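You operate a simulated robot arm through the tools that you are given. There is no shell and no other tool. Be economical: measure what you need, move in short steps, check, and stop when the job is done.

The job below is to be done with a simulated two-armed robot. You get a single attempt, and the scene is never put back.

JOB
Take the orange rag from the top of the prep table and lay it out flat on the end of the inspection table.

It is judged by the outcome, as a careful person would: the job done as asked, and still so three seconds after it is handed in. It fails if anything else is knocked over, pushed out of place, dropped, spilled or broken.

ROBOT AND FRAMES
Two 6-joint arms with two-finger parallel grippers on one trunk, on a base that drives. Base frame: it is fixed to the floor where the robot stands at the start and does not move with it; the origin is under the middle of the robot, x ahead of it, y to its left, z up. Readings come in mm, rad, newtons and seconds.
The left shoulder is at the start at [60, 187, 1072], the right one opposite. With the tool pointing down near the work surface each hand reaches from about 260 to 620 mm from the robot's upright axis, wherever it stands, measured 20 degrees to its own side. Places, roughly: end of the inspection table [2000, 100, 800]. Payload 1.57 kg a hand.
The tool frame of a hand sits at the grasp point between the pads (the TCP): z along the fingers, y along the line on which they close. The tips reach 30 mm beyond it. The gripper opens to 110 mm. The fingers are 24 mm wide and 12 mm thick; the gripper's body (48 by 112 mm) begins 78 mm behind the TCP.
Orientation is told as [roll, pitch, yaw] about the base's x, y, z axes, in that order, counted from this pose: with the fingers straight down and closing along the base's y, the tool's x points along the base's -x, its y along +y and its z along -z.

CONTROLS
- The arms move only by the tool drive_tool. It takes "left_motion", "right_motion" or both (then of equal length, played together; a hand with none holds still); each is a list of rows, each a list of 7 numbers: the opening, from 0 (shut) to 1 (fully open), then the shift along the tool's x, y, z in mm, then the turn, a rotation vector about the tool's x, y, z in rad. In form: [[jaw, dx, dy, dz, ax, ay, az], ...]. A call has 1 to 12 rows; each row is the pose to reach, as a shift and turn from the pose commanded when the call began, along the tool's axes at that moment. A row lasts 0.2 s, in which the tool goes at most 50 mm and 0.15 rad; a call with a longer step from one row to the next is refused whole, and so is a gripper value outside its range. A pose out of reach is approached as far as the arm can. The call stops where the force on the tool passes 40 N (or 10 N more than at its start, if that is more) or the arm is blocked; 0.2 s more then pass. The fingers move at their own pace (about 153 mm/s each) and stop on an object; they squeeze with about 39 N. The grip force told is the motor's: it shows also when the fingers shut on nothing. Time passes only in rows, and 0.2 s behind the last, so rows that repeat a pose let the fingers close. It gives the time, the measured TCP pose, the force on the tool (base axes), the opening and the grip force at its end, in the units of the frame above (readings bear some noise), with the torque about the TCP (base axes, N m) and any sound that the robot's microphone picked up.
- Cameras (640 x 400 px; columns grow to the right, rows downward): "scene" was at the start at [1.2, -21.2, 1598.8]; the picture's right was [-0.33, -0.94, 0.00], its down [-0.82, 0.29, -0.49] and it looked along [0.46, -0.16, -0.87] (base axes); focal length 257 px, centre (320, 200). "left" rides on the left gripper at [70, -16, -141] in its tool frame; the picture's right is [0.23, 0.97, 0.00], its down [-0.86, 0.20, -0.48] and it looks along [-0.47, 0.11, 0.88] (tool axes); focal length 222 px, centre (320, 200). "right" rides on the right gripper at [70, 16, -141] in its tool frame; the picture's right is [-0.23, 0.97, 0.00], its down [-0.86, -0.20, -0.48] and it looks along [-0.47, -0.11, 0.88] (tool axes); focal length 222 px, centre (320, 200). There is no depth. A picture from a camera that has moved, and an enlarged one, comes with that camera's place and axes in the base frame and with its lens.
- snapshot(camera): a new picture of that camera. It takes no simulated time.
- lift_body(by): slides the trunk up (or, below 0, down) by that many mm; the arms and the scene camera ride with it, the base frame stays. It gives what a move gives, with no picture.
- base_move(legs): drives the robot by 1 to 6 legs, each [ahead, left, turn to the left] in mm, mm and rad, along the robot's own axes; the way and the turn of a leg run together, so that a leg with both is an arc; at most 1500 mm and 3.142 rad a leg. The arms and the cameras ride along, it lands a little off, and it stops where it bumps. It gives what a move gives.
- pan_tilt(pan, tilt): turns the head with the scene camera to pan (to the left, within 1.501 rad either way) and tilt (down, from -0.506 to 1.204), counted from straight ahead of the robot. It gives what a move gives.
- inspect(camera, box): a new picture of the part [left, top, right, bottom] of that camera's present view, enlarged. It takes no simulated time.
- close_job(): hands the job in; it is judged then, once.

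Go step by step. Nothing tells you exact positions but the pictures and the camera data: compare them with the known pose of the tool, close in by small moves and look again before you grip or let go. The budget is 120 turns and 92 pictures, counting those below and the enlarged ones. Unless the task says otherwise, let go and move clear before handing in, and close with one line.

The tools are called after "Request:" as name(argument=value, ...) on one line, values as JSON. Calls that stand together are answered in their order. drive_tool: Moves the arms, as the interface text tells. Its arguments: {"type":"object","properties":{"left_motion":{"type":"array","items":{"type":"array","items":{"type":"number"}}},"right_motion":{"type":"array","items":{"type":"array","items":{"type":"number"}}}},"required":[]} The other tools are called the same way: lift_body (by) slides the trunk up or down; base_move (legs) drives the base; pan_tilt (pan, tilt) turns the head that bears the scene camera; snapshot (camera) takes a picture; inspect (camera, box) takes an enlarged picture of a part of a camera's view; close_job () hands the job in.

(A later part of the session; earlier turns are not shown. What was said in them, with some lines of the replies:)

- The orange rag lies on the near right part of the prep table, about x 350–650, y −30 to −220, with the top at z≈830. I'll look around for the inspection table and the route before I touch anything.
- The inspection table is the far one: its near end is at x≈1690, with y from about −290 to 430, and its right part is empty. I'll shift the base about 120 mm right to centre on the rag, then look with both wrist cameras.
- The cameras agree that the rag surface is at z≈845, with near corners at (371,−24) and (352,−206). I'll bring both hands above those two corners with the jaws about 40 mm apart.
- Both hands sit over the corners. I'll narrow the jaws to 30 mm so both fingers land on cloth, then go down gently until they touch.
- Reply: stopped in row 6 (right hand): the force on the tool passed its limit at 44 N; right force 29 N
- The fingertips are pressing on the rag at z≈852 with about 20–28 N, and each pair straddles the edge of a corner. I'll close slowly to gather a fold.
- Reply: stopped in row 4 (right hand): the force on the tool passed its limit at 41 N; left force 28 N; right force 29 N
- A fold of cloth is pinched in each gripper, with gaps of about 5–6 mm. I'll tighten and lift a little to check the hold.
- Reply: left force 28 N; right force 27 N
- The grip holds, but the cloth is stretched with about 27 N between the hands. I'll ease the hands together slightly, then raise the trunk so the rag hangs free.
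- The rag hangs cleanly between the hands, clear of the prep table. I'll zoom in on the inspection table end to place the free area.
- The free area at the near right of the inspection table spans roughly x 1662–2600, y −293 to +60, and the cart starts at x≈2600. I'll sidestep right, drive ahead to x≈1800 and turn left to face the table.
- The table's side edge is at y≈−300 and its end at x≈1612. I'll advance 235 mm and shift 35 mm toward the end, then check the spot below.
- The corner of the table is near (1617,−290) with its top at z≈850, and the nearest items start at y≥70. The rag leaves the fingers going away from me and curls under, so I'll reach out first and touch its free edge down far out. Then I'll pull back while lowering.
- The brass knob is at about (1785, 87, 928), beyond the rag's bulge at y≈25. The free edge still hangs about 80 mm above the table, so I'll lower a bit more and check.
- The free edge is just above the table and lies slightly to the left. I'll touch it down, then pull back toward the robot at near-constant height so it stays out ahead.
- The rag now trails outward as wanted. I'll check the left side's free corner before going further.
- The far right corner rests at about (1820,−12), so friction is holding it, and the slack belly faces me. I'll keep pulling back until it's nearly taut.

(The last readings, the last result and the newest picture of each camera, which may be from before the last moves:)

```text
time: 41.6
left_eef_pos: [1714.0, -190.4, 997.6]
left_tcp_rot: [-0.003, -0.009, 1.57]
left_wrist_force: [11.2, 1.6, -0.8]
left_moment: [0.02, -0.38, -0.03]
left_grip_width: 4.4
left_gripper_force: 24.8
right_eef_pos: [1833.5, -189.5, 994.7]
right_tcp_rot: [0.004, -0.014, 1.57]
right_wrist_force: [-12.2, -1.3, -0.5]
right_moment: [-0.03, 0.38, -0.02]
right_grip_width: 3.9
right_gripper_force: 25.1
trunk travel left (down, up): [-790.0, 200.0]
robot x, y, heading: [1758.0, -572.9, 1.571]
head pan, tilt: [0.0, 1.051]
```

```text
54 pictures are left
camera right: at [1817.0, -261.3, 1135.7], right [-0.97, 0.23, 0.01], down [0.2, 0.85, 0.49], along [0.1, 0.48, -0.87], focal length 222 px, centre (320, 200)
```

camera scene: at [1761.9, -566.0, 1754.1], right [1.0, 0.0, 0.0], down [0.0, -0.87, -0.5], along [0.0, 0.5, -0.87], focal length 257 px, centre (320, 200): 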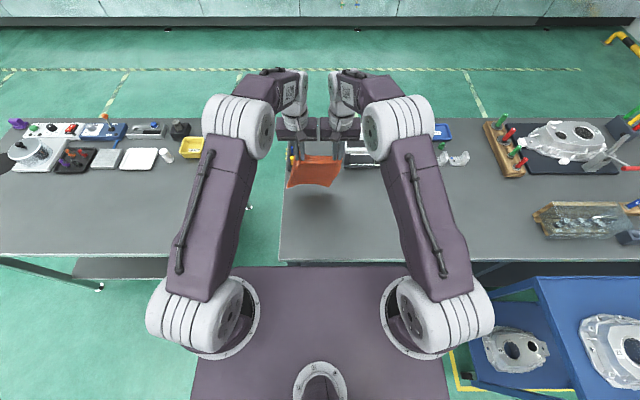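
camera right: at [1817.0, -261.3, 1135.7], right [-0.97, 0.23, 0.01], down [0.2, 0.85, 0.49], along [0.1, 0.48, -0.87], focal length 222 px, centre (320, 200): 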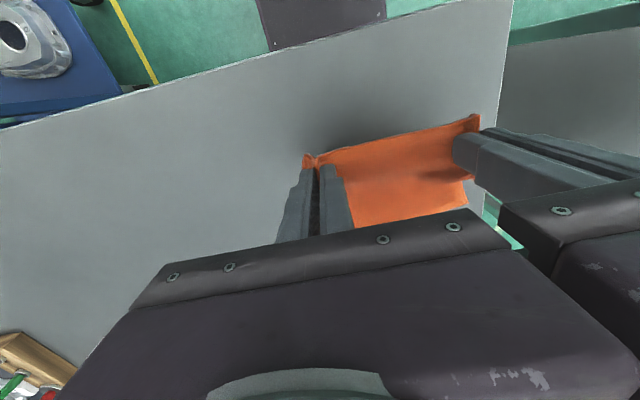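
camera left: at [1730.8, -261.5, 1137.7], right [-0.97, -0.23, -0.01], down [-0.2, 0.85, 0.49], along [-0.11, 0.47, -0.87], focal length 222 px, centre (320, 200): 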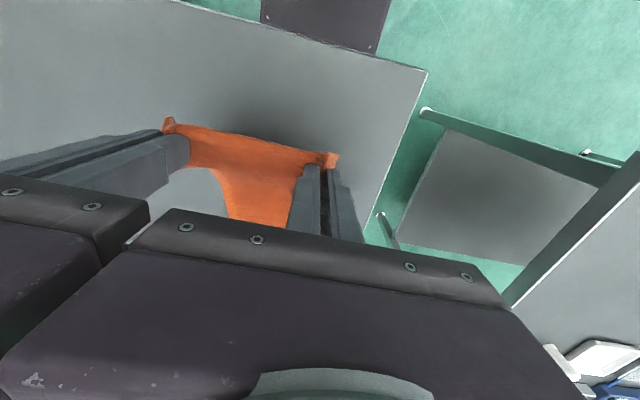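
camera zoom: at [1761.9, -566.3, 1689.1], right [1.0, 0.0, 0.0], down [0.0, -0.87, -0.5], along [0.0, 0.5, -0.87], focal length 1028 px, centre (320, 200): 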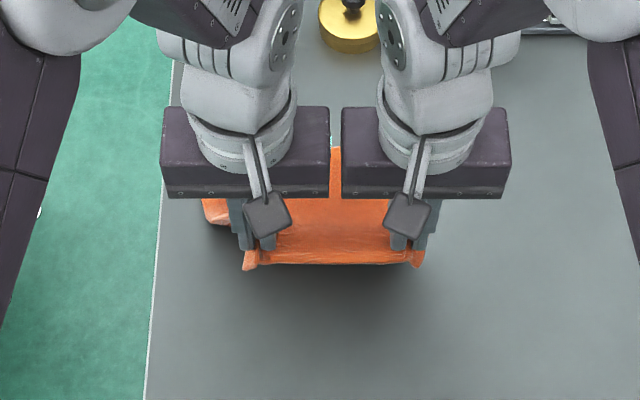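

The rag now slopes from the far edge up to the hands. I'll follow the arc down, nearly to the table.

Request:
drive_tool(left_motion=[[0, 10, 0, 12, 0, 0, 0], [0, 20, 0, 28, 0, 0, 0], [0, 29, 0, 44, 0, 0, 0], [0, 36, 0, 60, 0, 0, 0], [0, 43, 0, 75, 0, 0, 0], [0, 48, 0, 88, 0, 0, 0], [0, 52, 0, 98, 0, 0, 0]], right_motion=[[0, 10, 0, 12, 0, 0, 0], [0, 20, 0, 28, 0, 0, 0], [0, 29, 0, 42, 0, 0, 0], [0, 36, 0, 58, 0, 0, 0], [0, 43, 0, 73, 0, 0, 0], [0, 48, 0, 86, 0, 0, 0], [0, 52, 0, 96, 0, 0, 0]])

Request:
inspect(camera="scene", box=[240, 150, 400, 250])

Request:
snapshot(camera="left")

Request:
snapshot(camera="right")

```text
time: 43.2
left_eef_pos: [1714.0, -240.1, 897.5]
left_tcp_rot: [-0.004, -0.007, 1.571]
left_wrist_force: [11.5, 1.3, -1.5]
left_moment: [0.03, -0.39, 0.06]
left_grip_width: 4.1
left_gripper_force: 25.1
right_eef_pos: [1831.7, -239.7, 899.5]
right_tcp_rot: [0.005, -0.011, 1.571]
right_wrist_force: [-11.7, -1.2, 0.3]
right_moment: [-0.04, 0.36, -0.04]
right_grip_width: 4.0
right_gripper_force: 24.3
trunk travel left (down, up): [-790.0, 200.0]
robot x, y, heading: [1762.1, -575.5, 1.571]
head pan, tilt: [0.0, 1.051]
```

```text
4.00 times, centred on (320, 200) of scene
camera zoom: at [1761.9, -565.5, 1689.1], right [1.0, 0.0, 0.0], down [0.0, -0.87, -0.5], along [0.0, 0.5, -0.87], focal length 1028 px, centre (320, 200)
```

zoom: 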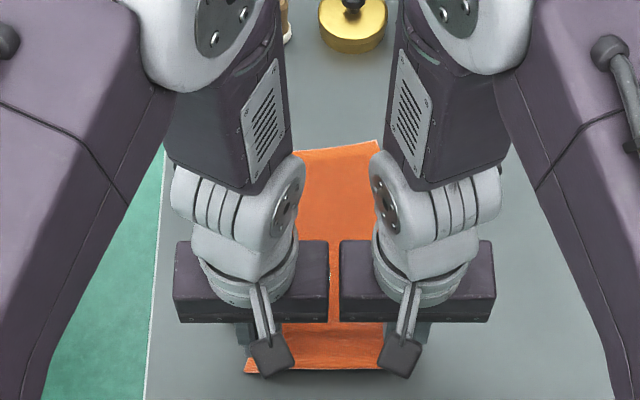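

```text
52 pictures are left
camera left: at [1730.6, -311.8, 1039.0], right [-0.97, -0.23, -0.01], down [-0.2, 0.85, 0.49], along [-0.11, 0.47, -0.87], focal length 222 px, centre (320, 200)
```

left: 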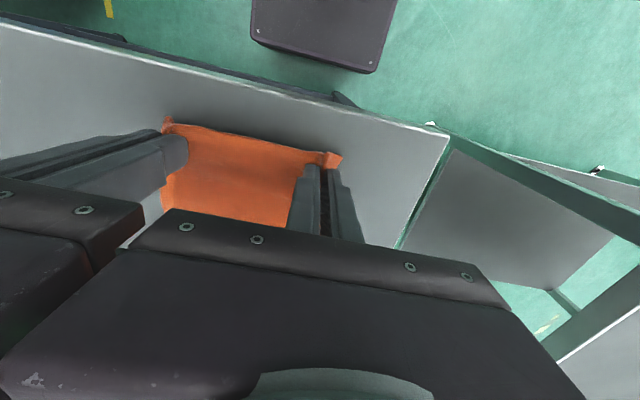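

```text
51 pictures are left
camera right: at [1816.8, -311.9, 1039.6], right [-0.97, 0.23, 0.01], down [0.2, 0.85, 0.49], along [0.1, 0.48, -0.87], focal length 222 px, centre (320, 200)
```

right: 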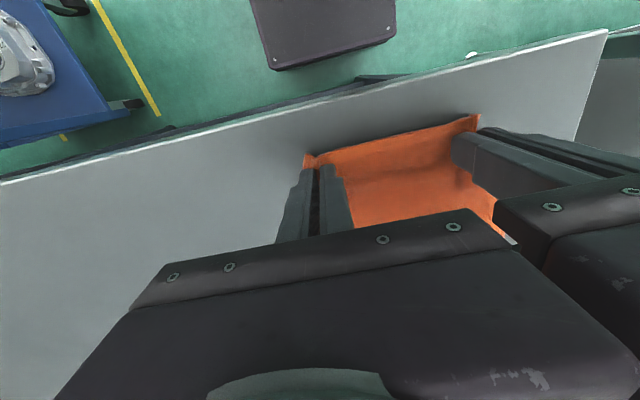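

The far edge lies flat at y≈−24 and the held edge is about 17 mm above the table. I'll lower to contact.

Request:
drive_tool(left_motion=[[0, 3, 0, 5, 0, 0, 0], [0, 6, 0, 9, 0, 0, 0], [0, 8, 0, 12, 0, 0, 0], [0, 8, 0, 15, 0, 0, 0], [0, 8, 0, 18, 0, 0, 0]], right_motion=[[0, 3, 0, 7, 0, 0, 0], [0, 6, 0, 11, 0, 0, 0], [0, 8, 0, 14, 0, 0, 0], [0, 8, 0, 17, 0, 0, 0], [0, 8, 0, 20, 0, 0, 0]])

```text
time: 44.4
left_eef_pos: [1714.9, -249.9, 883.8]
left_tcp_rot: [-0.007, -0.016, 1.571]
left_wrist_force: [7.8, 1.7, 12.0]
left_moment: [-0.03, -0.2, -0.05]
left_grip_width: 4.3
left_gripper_force: 24.9
right_eef_pos: [1832.1, -248.9, 883.1]
right_tcp_rot: [0.009, -0.021, 1.573]
right_wrist_force: [-4.8, -2.8, 28.6]
right_moment: [-0.17, 0.11, 0.0]
right_grip_width: 4.2
right_gripper_force: 24.6
trunk travel left (down, up): [-790.0, 200.0]
robot x, y, heading: [1762.7, -574.7, 1.572]
head pan, tilt: [0.0, 1.051]
stopped in row 5 (right hand): the force on the tool passed its limit at 45 N (the readings are from after the stop); the commanded pose is now the measured one
```

Both hands are in contact with the table. I'll open the jaws slowly with light pressure, so the fingers spread the folds back out.

Request:
drive_tool(left_motion=[[0.06, 0, 0, 0, 0, 0, 0], [0.12, 0, 0, 0, 0, 0, 0], [0.18, 0, 0, 0, 0, 0, 0], [0.24, 0, 0, 0, 0, 0, 0], [0.28, 0, 0, 0, 0, 0, 0]], right_motion=[[0.06, 0, 0, -1, 0, 0, 0], [0.12, 0, 0, -1, 0, 0, 0], [0.18, 0, 0, -1, 0, 0, 0], [0.24, 0, 0, -1, 0, 0, 0], [0.28, 0, 0, -1, 0, 0, 0]])

Request:
inspect(camera="left", box=[120, 60, 440, 260])

Request:
inspect(camera="right", box=[200, 60, 520, 260])

```text
time: 45.6
left_eef_pos: [1714.0, -250.5, 883.7]
left_tcp_rot: [-0.005, -0.015, 1.571]
left_wrist_force: [0.1, 1.4, 29.8]
left_moment: [-0.04, 0.03, -0.01]
left_grip_width: 20.6
left_gripper_force: 0.0
right_eef_pos: [1831.6, -248.2, 882.4]
right_tcp_rot: [0.006, -0.02, 1.571]
right_wrist_force: [-1.1, 1.2, 14.7]
right_moment: [-0.02, 0.0, 0.0]
right_grip_width: 23.2
right_gripper_force: 0.1
trunk travel left (down, up): [-790.0, 200.0]
robot x, y, heading: [1760.3, -570.6, 1.57]
head pan, tilt: [0.0, 1.051]
```

```text
2.00 times, centred on (280, 160) of left
camera zoom: at [1730.8, -322.4, 1023.1], right [-0.97, -0.23, -0.01], down [-0.2, 0.85, 0.49], along [-0.1, 0.48, -0.87], focal length 444 px, centre (400, 280)
```

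zoom: 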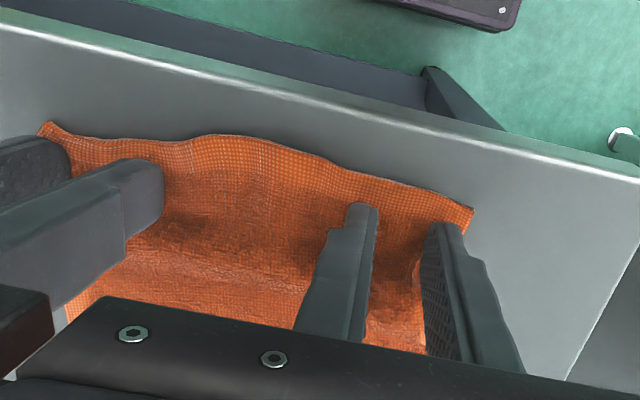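

```text
2.00 times, centred on (360, 160) of right
camera zoom: at [1816.9, -321.4, 1023.3], right [-0.97, 0.23, 0.01], down [0.2, 0.85, 0.49], along [0.1, 0.48, -0.87], focal length 444 px, centre (240, 280)
```

zoom: 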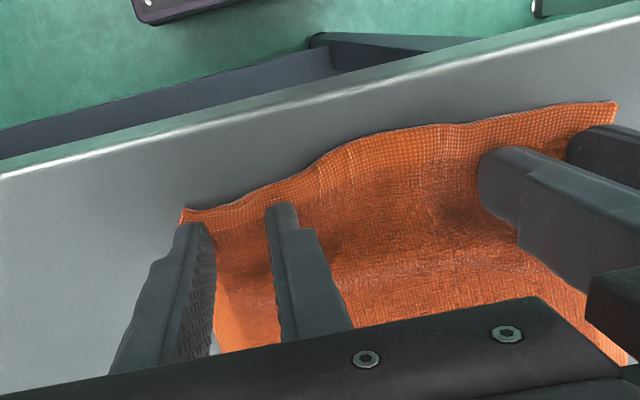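

The folds are opening, but the middle between the hands is buckled slightly. I'll slide the pressed hands outward to pull it flat, then lift off.

Request:
drive_tool(left_motion=[[0.2, 0, 4, -0.5, 0, 0, 0], [0.2, 0, 9, -0.5, 0, 0, 0], [0.2, 0, 14, -0.5, 0, 0, 0], [0.2, 0, 18, -0.5, 0, 0, 0]], right_motion=[[0.2, 0, -4, 0.5, 0, 0, 0], [0.2, 0, -9, 0.5, 0, 0, 0], [0.2, 0, -14, 0.5, 0, 0, 0], [0.2, 0, -18, 0.5, 0, 0, 0]])

Request:
inspect(camera="left", box=[120, 60, 440, 260])

Request:
inspect(camera="right", box=[200, 60, 520, 260])

```text
time: 46.6
left_eef_pos: [1695.5, -251.1, 882.7]
left_tcp_rot: [-0.007, -0.012, 1.572]
left_wrist_force: [10.3, 0.9, 19.8]
left_moment: [-0.06, -0.46, 0.08]
left_grip_width: 22.0
left_gripper_force: 6.3
right_eef_pos: [1848.0, -248.2, 882.3]
right_tcp_rot: [0.006, -0.021, 1.574]
right_wrist_force: [-15.0, 0.4, 26.8]
right_moment: [-0.08, 0.47, -0.03]
right_grip_width: 22.6
right_gripper_force: 0.4
trunk travel left (down, up): [-790.0, 200.0]
robot x, y, heading: [1764.8, -574.3, 1.574]
head pan, tilt: [0.0, 1.051]
```

```text
2.00 times, centred on (280, 160) of left
camera zoom: at [1710.7, -322.7, 1023.3], right [-0.97, -0.23, -0.01], down [-0.2, 0.85, 0.49], along [-0.1, 0.48, -0.87], focal length 444 px, centre (400, 280)
```

zoom: 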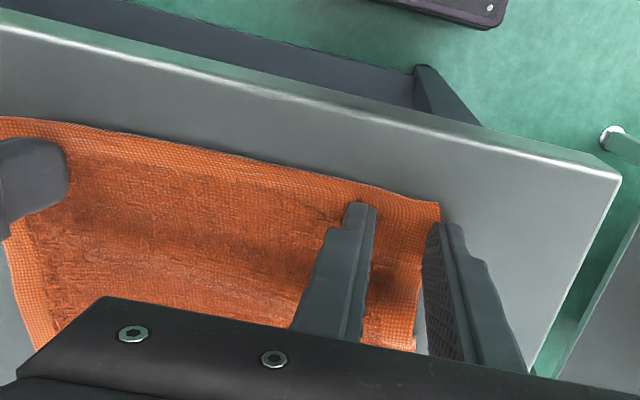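

```text
2.00 times, centred on (360, 160) of right
camera zoom: at [1833.0, -321.1, 1022.9], right [-0.97, 0.23, 0.01], down [0.2, 0.85, 0.49], along [0.1, 0.48, -0.87], focal length 444 px, centre (240, 280)
```

zoom: 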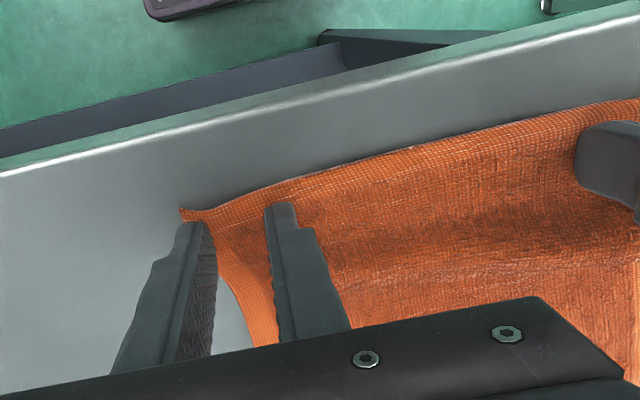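

The held edge is spread flat now. I'll lift straight off and clear the hands so I can see the whole rag.

Request:
drive_tool(left_motion=[[0.21, 0, 0, -5, 0, 0, 0], [0.25, 0, 0, -20, 0, 0, 0], [0.25, 0, 0, -50, 0, 0, 0], [0.25, 0, 30, -90, 0, 0, 0], [0.25, 0, 75, -120, 0, 0, 0], [0.25, 0, 120, -120, 0, 0, 0]], right_motion=[[0.21, 0, 0, -5, 0, 0, 0], [0.25, 0, 0, -20, 0, 0, 0], [0.25, 0, 0, -50, 0, 0, 0], [0.25, 0, -30, -90, 0, 0, 0], [0.25, 0, -75, -120, 0, 0, 0], [0.25, 0, -120, -120, 0, 0, 0]])

Request:
inspect(camera="scene", box=[240, 150, 400, 250])

Request:
snapshot(camera="right")

Request:
snapshot(camera="left")

```text
refused: row 5 steps farther than a row can; nothing moved
```

```text
4.00 times, centred on (320, 200) of scene
camera zoom: at [1759.2, -570.0, 1689.2], right [1.0, 0.0, 0.0], down [0.0, -0.87, -0.5], along [0.0, 0.5, -0.87], focal length 1028 px, centre (320, 200)
```

zoom: 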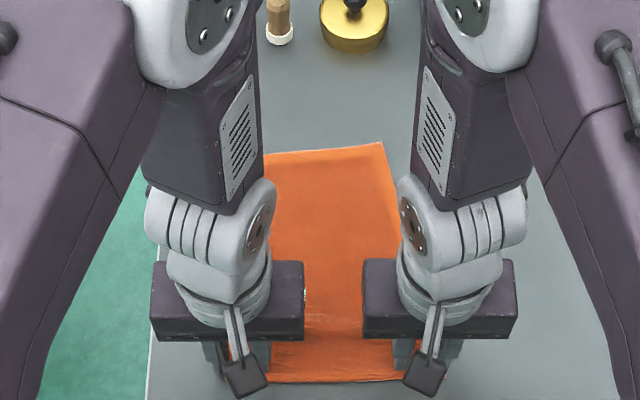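

```text
45 pictures are left
camera right: at [1833.0, -321.1, 1022.9], right [-0.97, 0.23, 0.01], down [0.2, 0.85, 0.49], along [0.1, 0.48, -0.87], focal length 222 px, centre (320, 200)
```

right: 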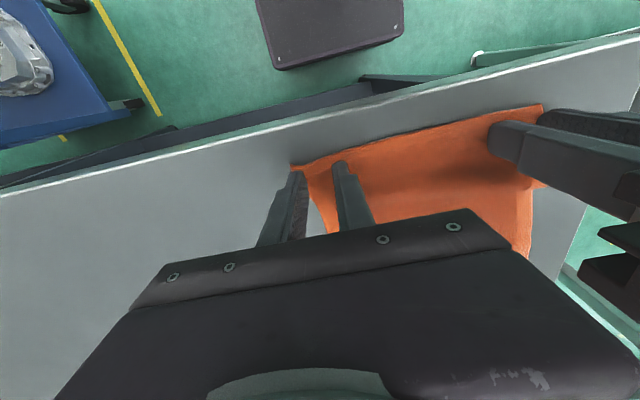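

```text
44 pictures are left
camera left: at [1710.7, -322.7, 1023.3], right [-0.97, -0.23, -0.01], down [-0.2, 0.85, 0.49], along [-0.1, 0.48, -0.87], focal length 222 px, centre (320, 200)
```

left: 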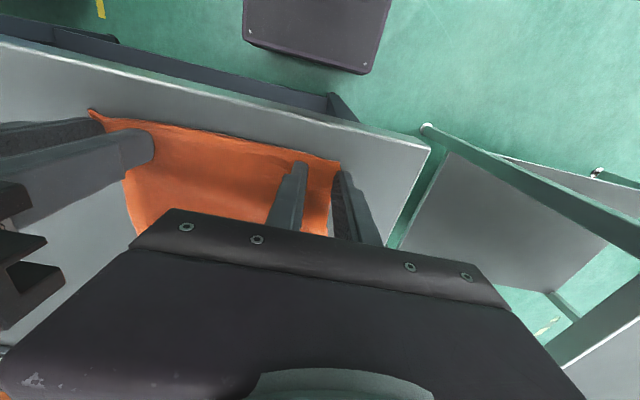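

A row in that call was too long, so nothing moved. I'll repeat it with shorter steps.

Request:
drive_tool(left_motion=[[0.21, 0, 0, -5, 0, 0, 0], [0.25, 0, 0, -20, 0, 0, 0], [0.25, 0, 0, -50, 0, 0, 0], [0.25, 0, 20, -85, 0, 0, 0], [0.25, 0, 50, -115, 0, 0, 0], [0.25, 0, 90, -120, 0, 0, 0], [0.25, 0, 130, -120, 0, 0, 0]], right_motion=[[0.21, 0, 0, -5, 0, 0, 0], [0.25, 0, 0, -20, 0, 0, 0], [0.25, 0, 0, -50, 0, 0, 0], [0.25, 0, -20, -85, 0, 0, 0], [0.25, 0, -50, -115, 0, 0, 0], [0.25, 0, -90, -120, 0, 0, 0], [0.25, 0, -130, -120, 0, 0, 0]])

Request:
inspect(camera="scene", box=[240, 150, 400, 250])

Request:
snapshot(camera="right")

Request:
snapshot(camera="left")

```text
time: 48.2
left_eef_pos: [1565.4, -249.6, 1000.9]
left_tcp_rot: [-0.003, -0.009, 1.57]
left_wrist_force: [0.3, 0.0, -0.6]
left_moment: [-0.02, 0.0, -0.01]
left_grip_width: 27.7
left_gripper_force: 0.0
right_eef_pos: [1982.2, -250.1, 1000.1]
right_tcp_rot: [0.007, -0.016, 1.571]
right_wrist_force: [-0.4, -0.2, 0.5]
right_moment: [-0.01, 0.01, -0.01]
right_grip_width: 27.4
right_gripper_force: 0.0
trunk travel left (down, up): [-790.0, 200.0]
robot x, y, heading: [1764.2, -571.0, 1.575]
head pan, tilt: [0.0, 1.051]
```

```text
4.00 times, centred on (320, 200) of scene
camera zoom: at [1762.1, -565.1, 1689.1], right [1.0, 0.0, 0.0], down [0.0, -0.87, -0.5], along [0.0, 0.5, -0.87], focal length 1028 px, centre (320, 200)
```

zoom: 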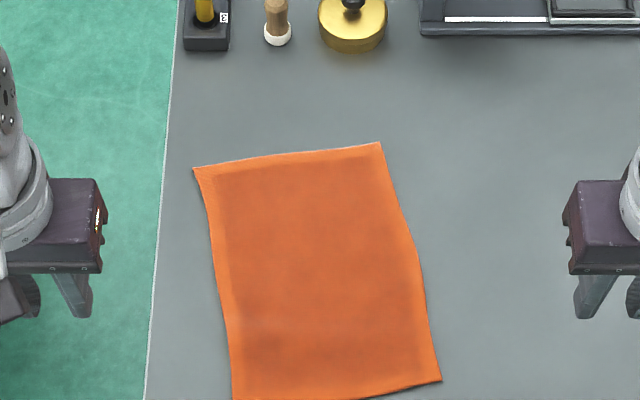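

```text
42 pictures are left
camera right: at [1966.6, -321.4, 1140.5], right [-0.97, 0.23, 0.01], down [0.2, 0.85, 0.49], along [0.1, 0.48, -0.87], focal length 222 px, centre (320, 200)
```

right: 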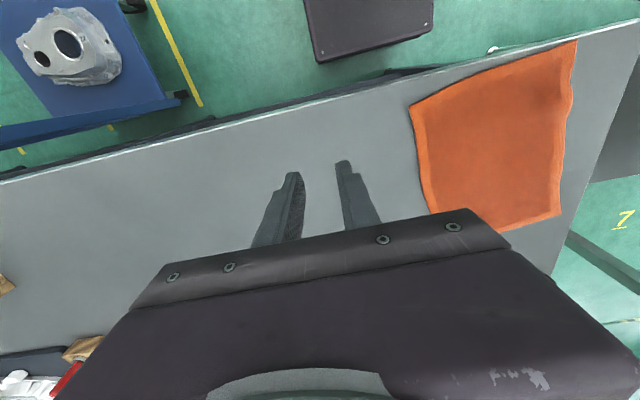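

```text
41 pictures are left
camera left: at [1581.2, -320.4, 1142.2], right [-0.97, -0.23, -0.01], down [-0.2, 0.85, 0.49], along [-0.1, 0.47, -0.87], focal length 222 px, centre (320, 200)
```

left: 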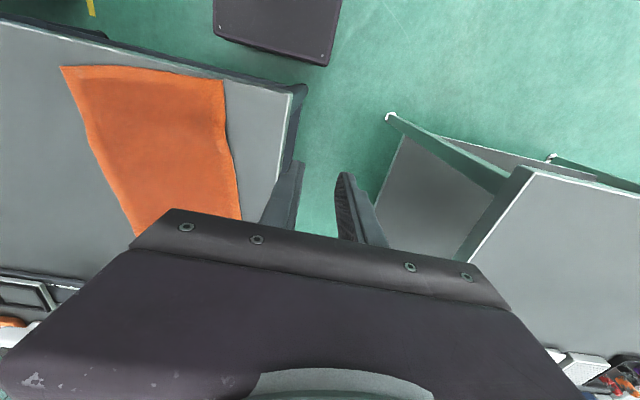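

The rag lies flat with no folds. I'll check how close its near-left corner is to the table edge.

Request:
inspect(camera="left", box=[40, 30, 320, 205])

Request:
inspect(camera="scene", box=[250, 170, 410, 270])

```text
2.29 times, centred on (180, 118) of left
camera zoom: at [1581.2, -320.4, 1142.2], right [-0.97, -0.23, -0.01], down [-0.2, 0.85, 0.49], along [-0.1, 0.47, -0.87], focal length 508 px, centre (640, 389)
```

zoom: 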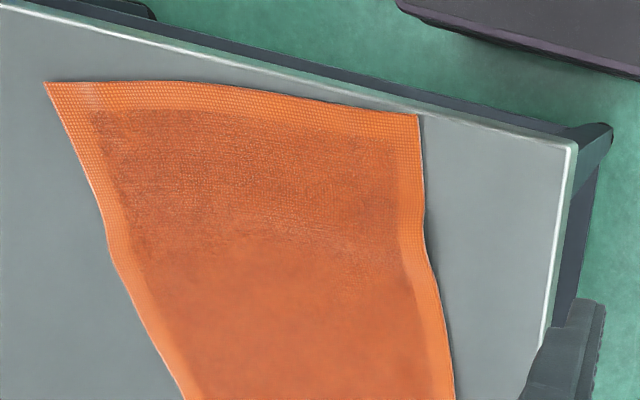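

```text
4.00 times, centred on (330, 220) of scene
camera zoom: at [1762.1, -565.1, 1689.1], right [1.0, 0.0, 0.0], down [0.0, -0.87, -0.5], along [0.0, 0.5, -0.87], focal length 1028 px, centre (280, 120)
```

zoom: 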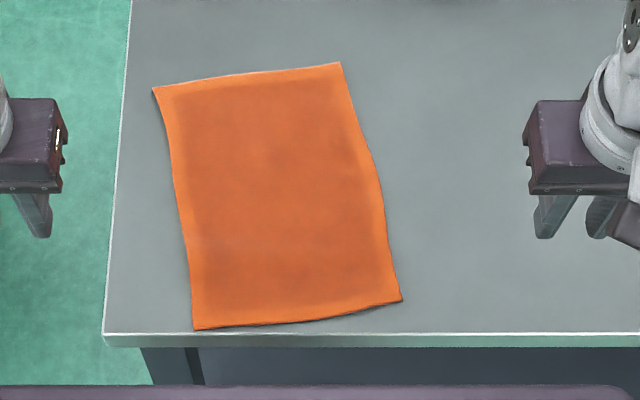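

The whole rag is on the table top and flat, with its near-left corner a few millimetres inside the edge. I'll back the robot straight off and take a final look.

Request:
base_move(legs=[[-200, 0, 0]])

Request:
pan_tilt(pan=0, tilt=0.8)

Request:
snapshot(camera="scene")

Request:
inspect(camera="scene", box=[240, 140, 400, 240])

```text
time: 49.8
left_eef_pos: [1564.2, -446.1, 1001.4]
left_tcp_rot: [-0.004, -0.009, 1.571]
left_wrist_force: [0.1, -0.1, -0.3]
left_moment: [-0.05, -0.01, -0.04]
left_grip_width: 27.6
left_gripper_force: 0.1
right_eef_pos: [1980.7, -446.6, 999.1]
right_tcp_rot: [0.008, -0.013, 1.572]
right_wrist_force: [-0.8, 0.1, 0.0]
right_moment: [0.03, 0.05, 0.0]
right_grip_width: 27.5
right_gripper_force: 0.0
trunk travel left (down, up): [-790.0, 200.0]
robot x, y, heading: [1761.3, -772.8, 1.573]
head pan, tilt: [0.0, 1.051]
```

```text
time: 50.6
left_eef_pos: [1565.6, -449.0, 1002.3]
left_tcp_rot: [-0.006, -0.011, 1.571]
left_wrist_force: [0.2, 0.4, -0.5]
left_moment: [0.01, 0.04, 0.0]
left_grip_width: 27.5
left_gripper_force: 0.1
right_eef_pos: [1980.9, -448.7, 998.1]
right_tcp_rot: [0.007, -0.017, 1.573]
right_wrist_force: [0.7, 0.6, 0.3]
right_moment: [0.02, -0.03, 0.03]
right_grip_width: 27.6
right_gripper_force: 0.1
trunk travel left (down, up): [-790.0, 200.0]
robot x, y, heading: [1760.5, -771.3, 1.567]
head pan, tilt: [0.0, 0.799]
```

```text
38 pictures are left
camera scene: at [1761.9, -751.9, 1707.6], right [1.0, 0.0, 0.0], down [0.0, -0.72, -0.7], along [0.0, 0.7, -0.72], focal length 257 px, centre (320, 200)
```

scene: 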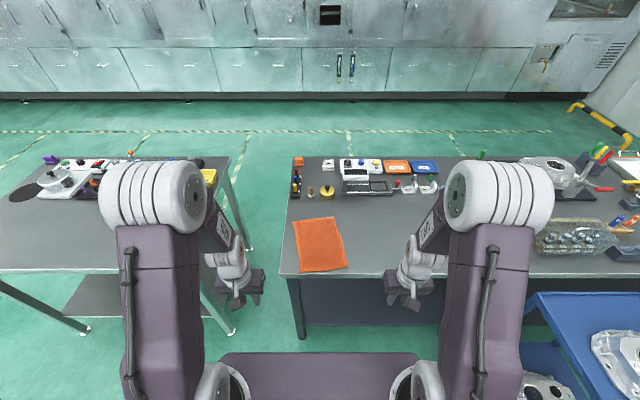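

```text
4.00 times, centred on (320, 190) of scene
camera zoom: at [1761.9, -751.9, 1707.6], right [1.0, 0.0, 0.0], down [0.0, -0.72, -0.7], along [0.0, 0.7, -0.72], focal length 1028 px, centre (320, 240)
```

zoom: 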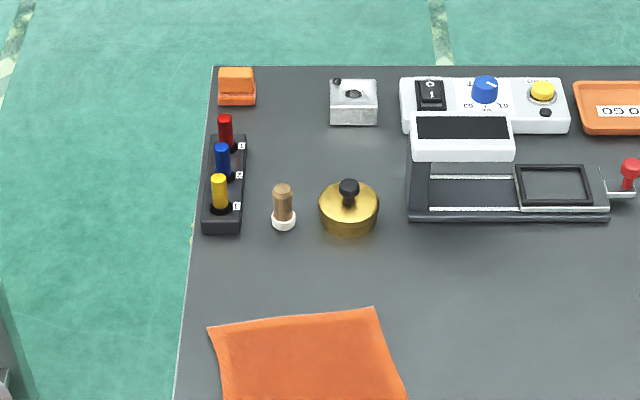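

The rag lies flat on the end of the inspection table, the other items are undisturbed and the hands are clear, so I'm handing the job in.

Request:
close_job()

```text
The job is handed in.
```

The orange rag is laid out flat on the near end of the inspection table. It sits slightly askew, with its near-left corner only a few millimetres inside the edge. I saw nothing else on the table moved. The hands are clear, and the job is handed in.
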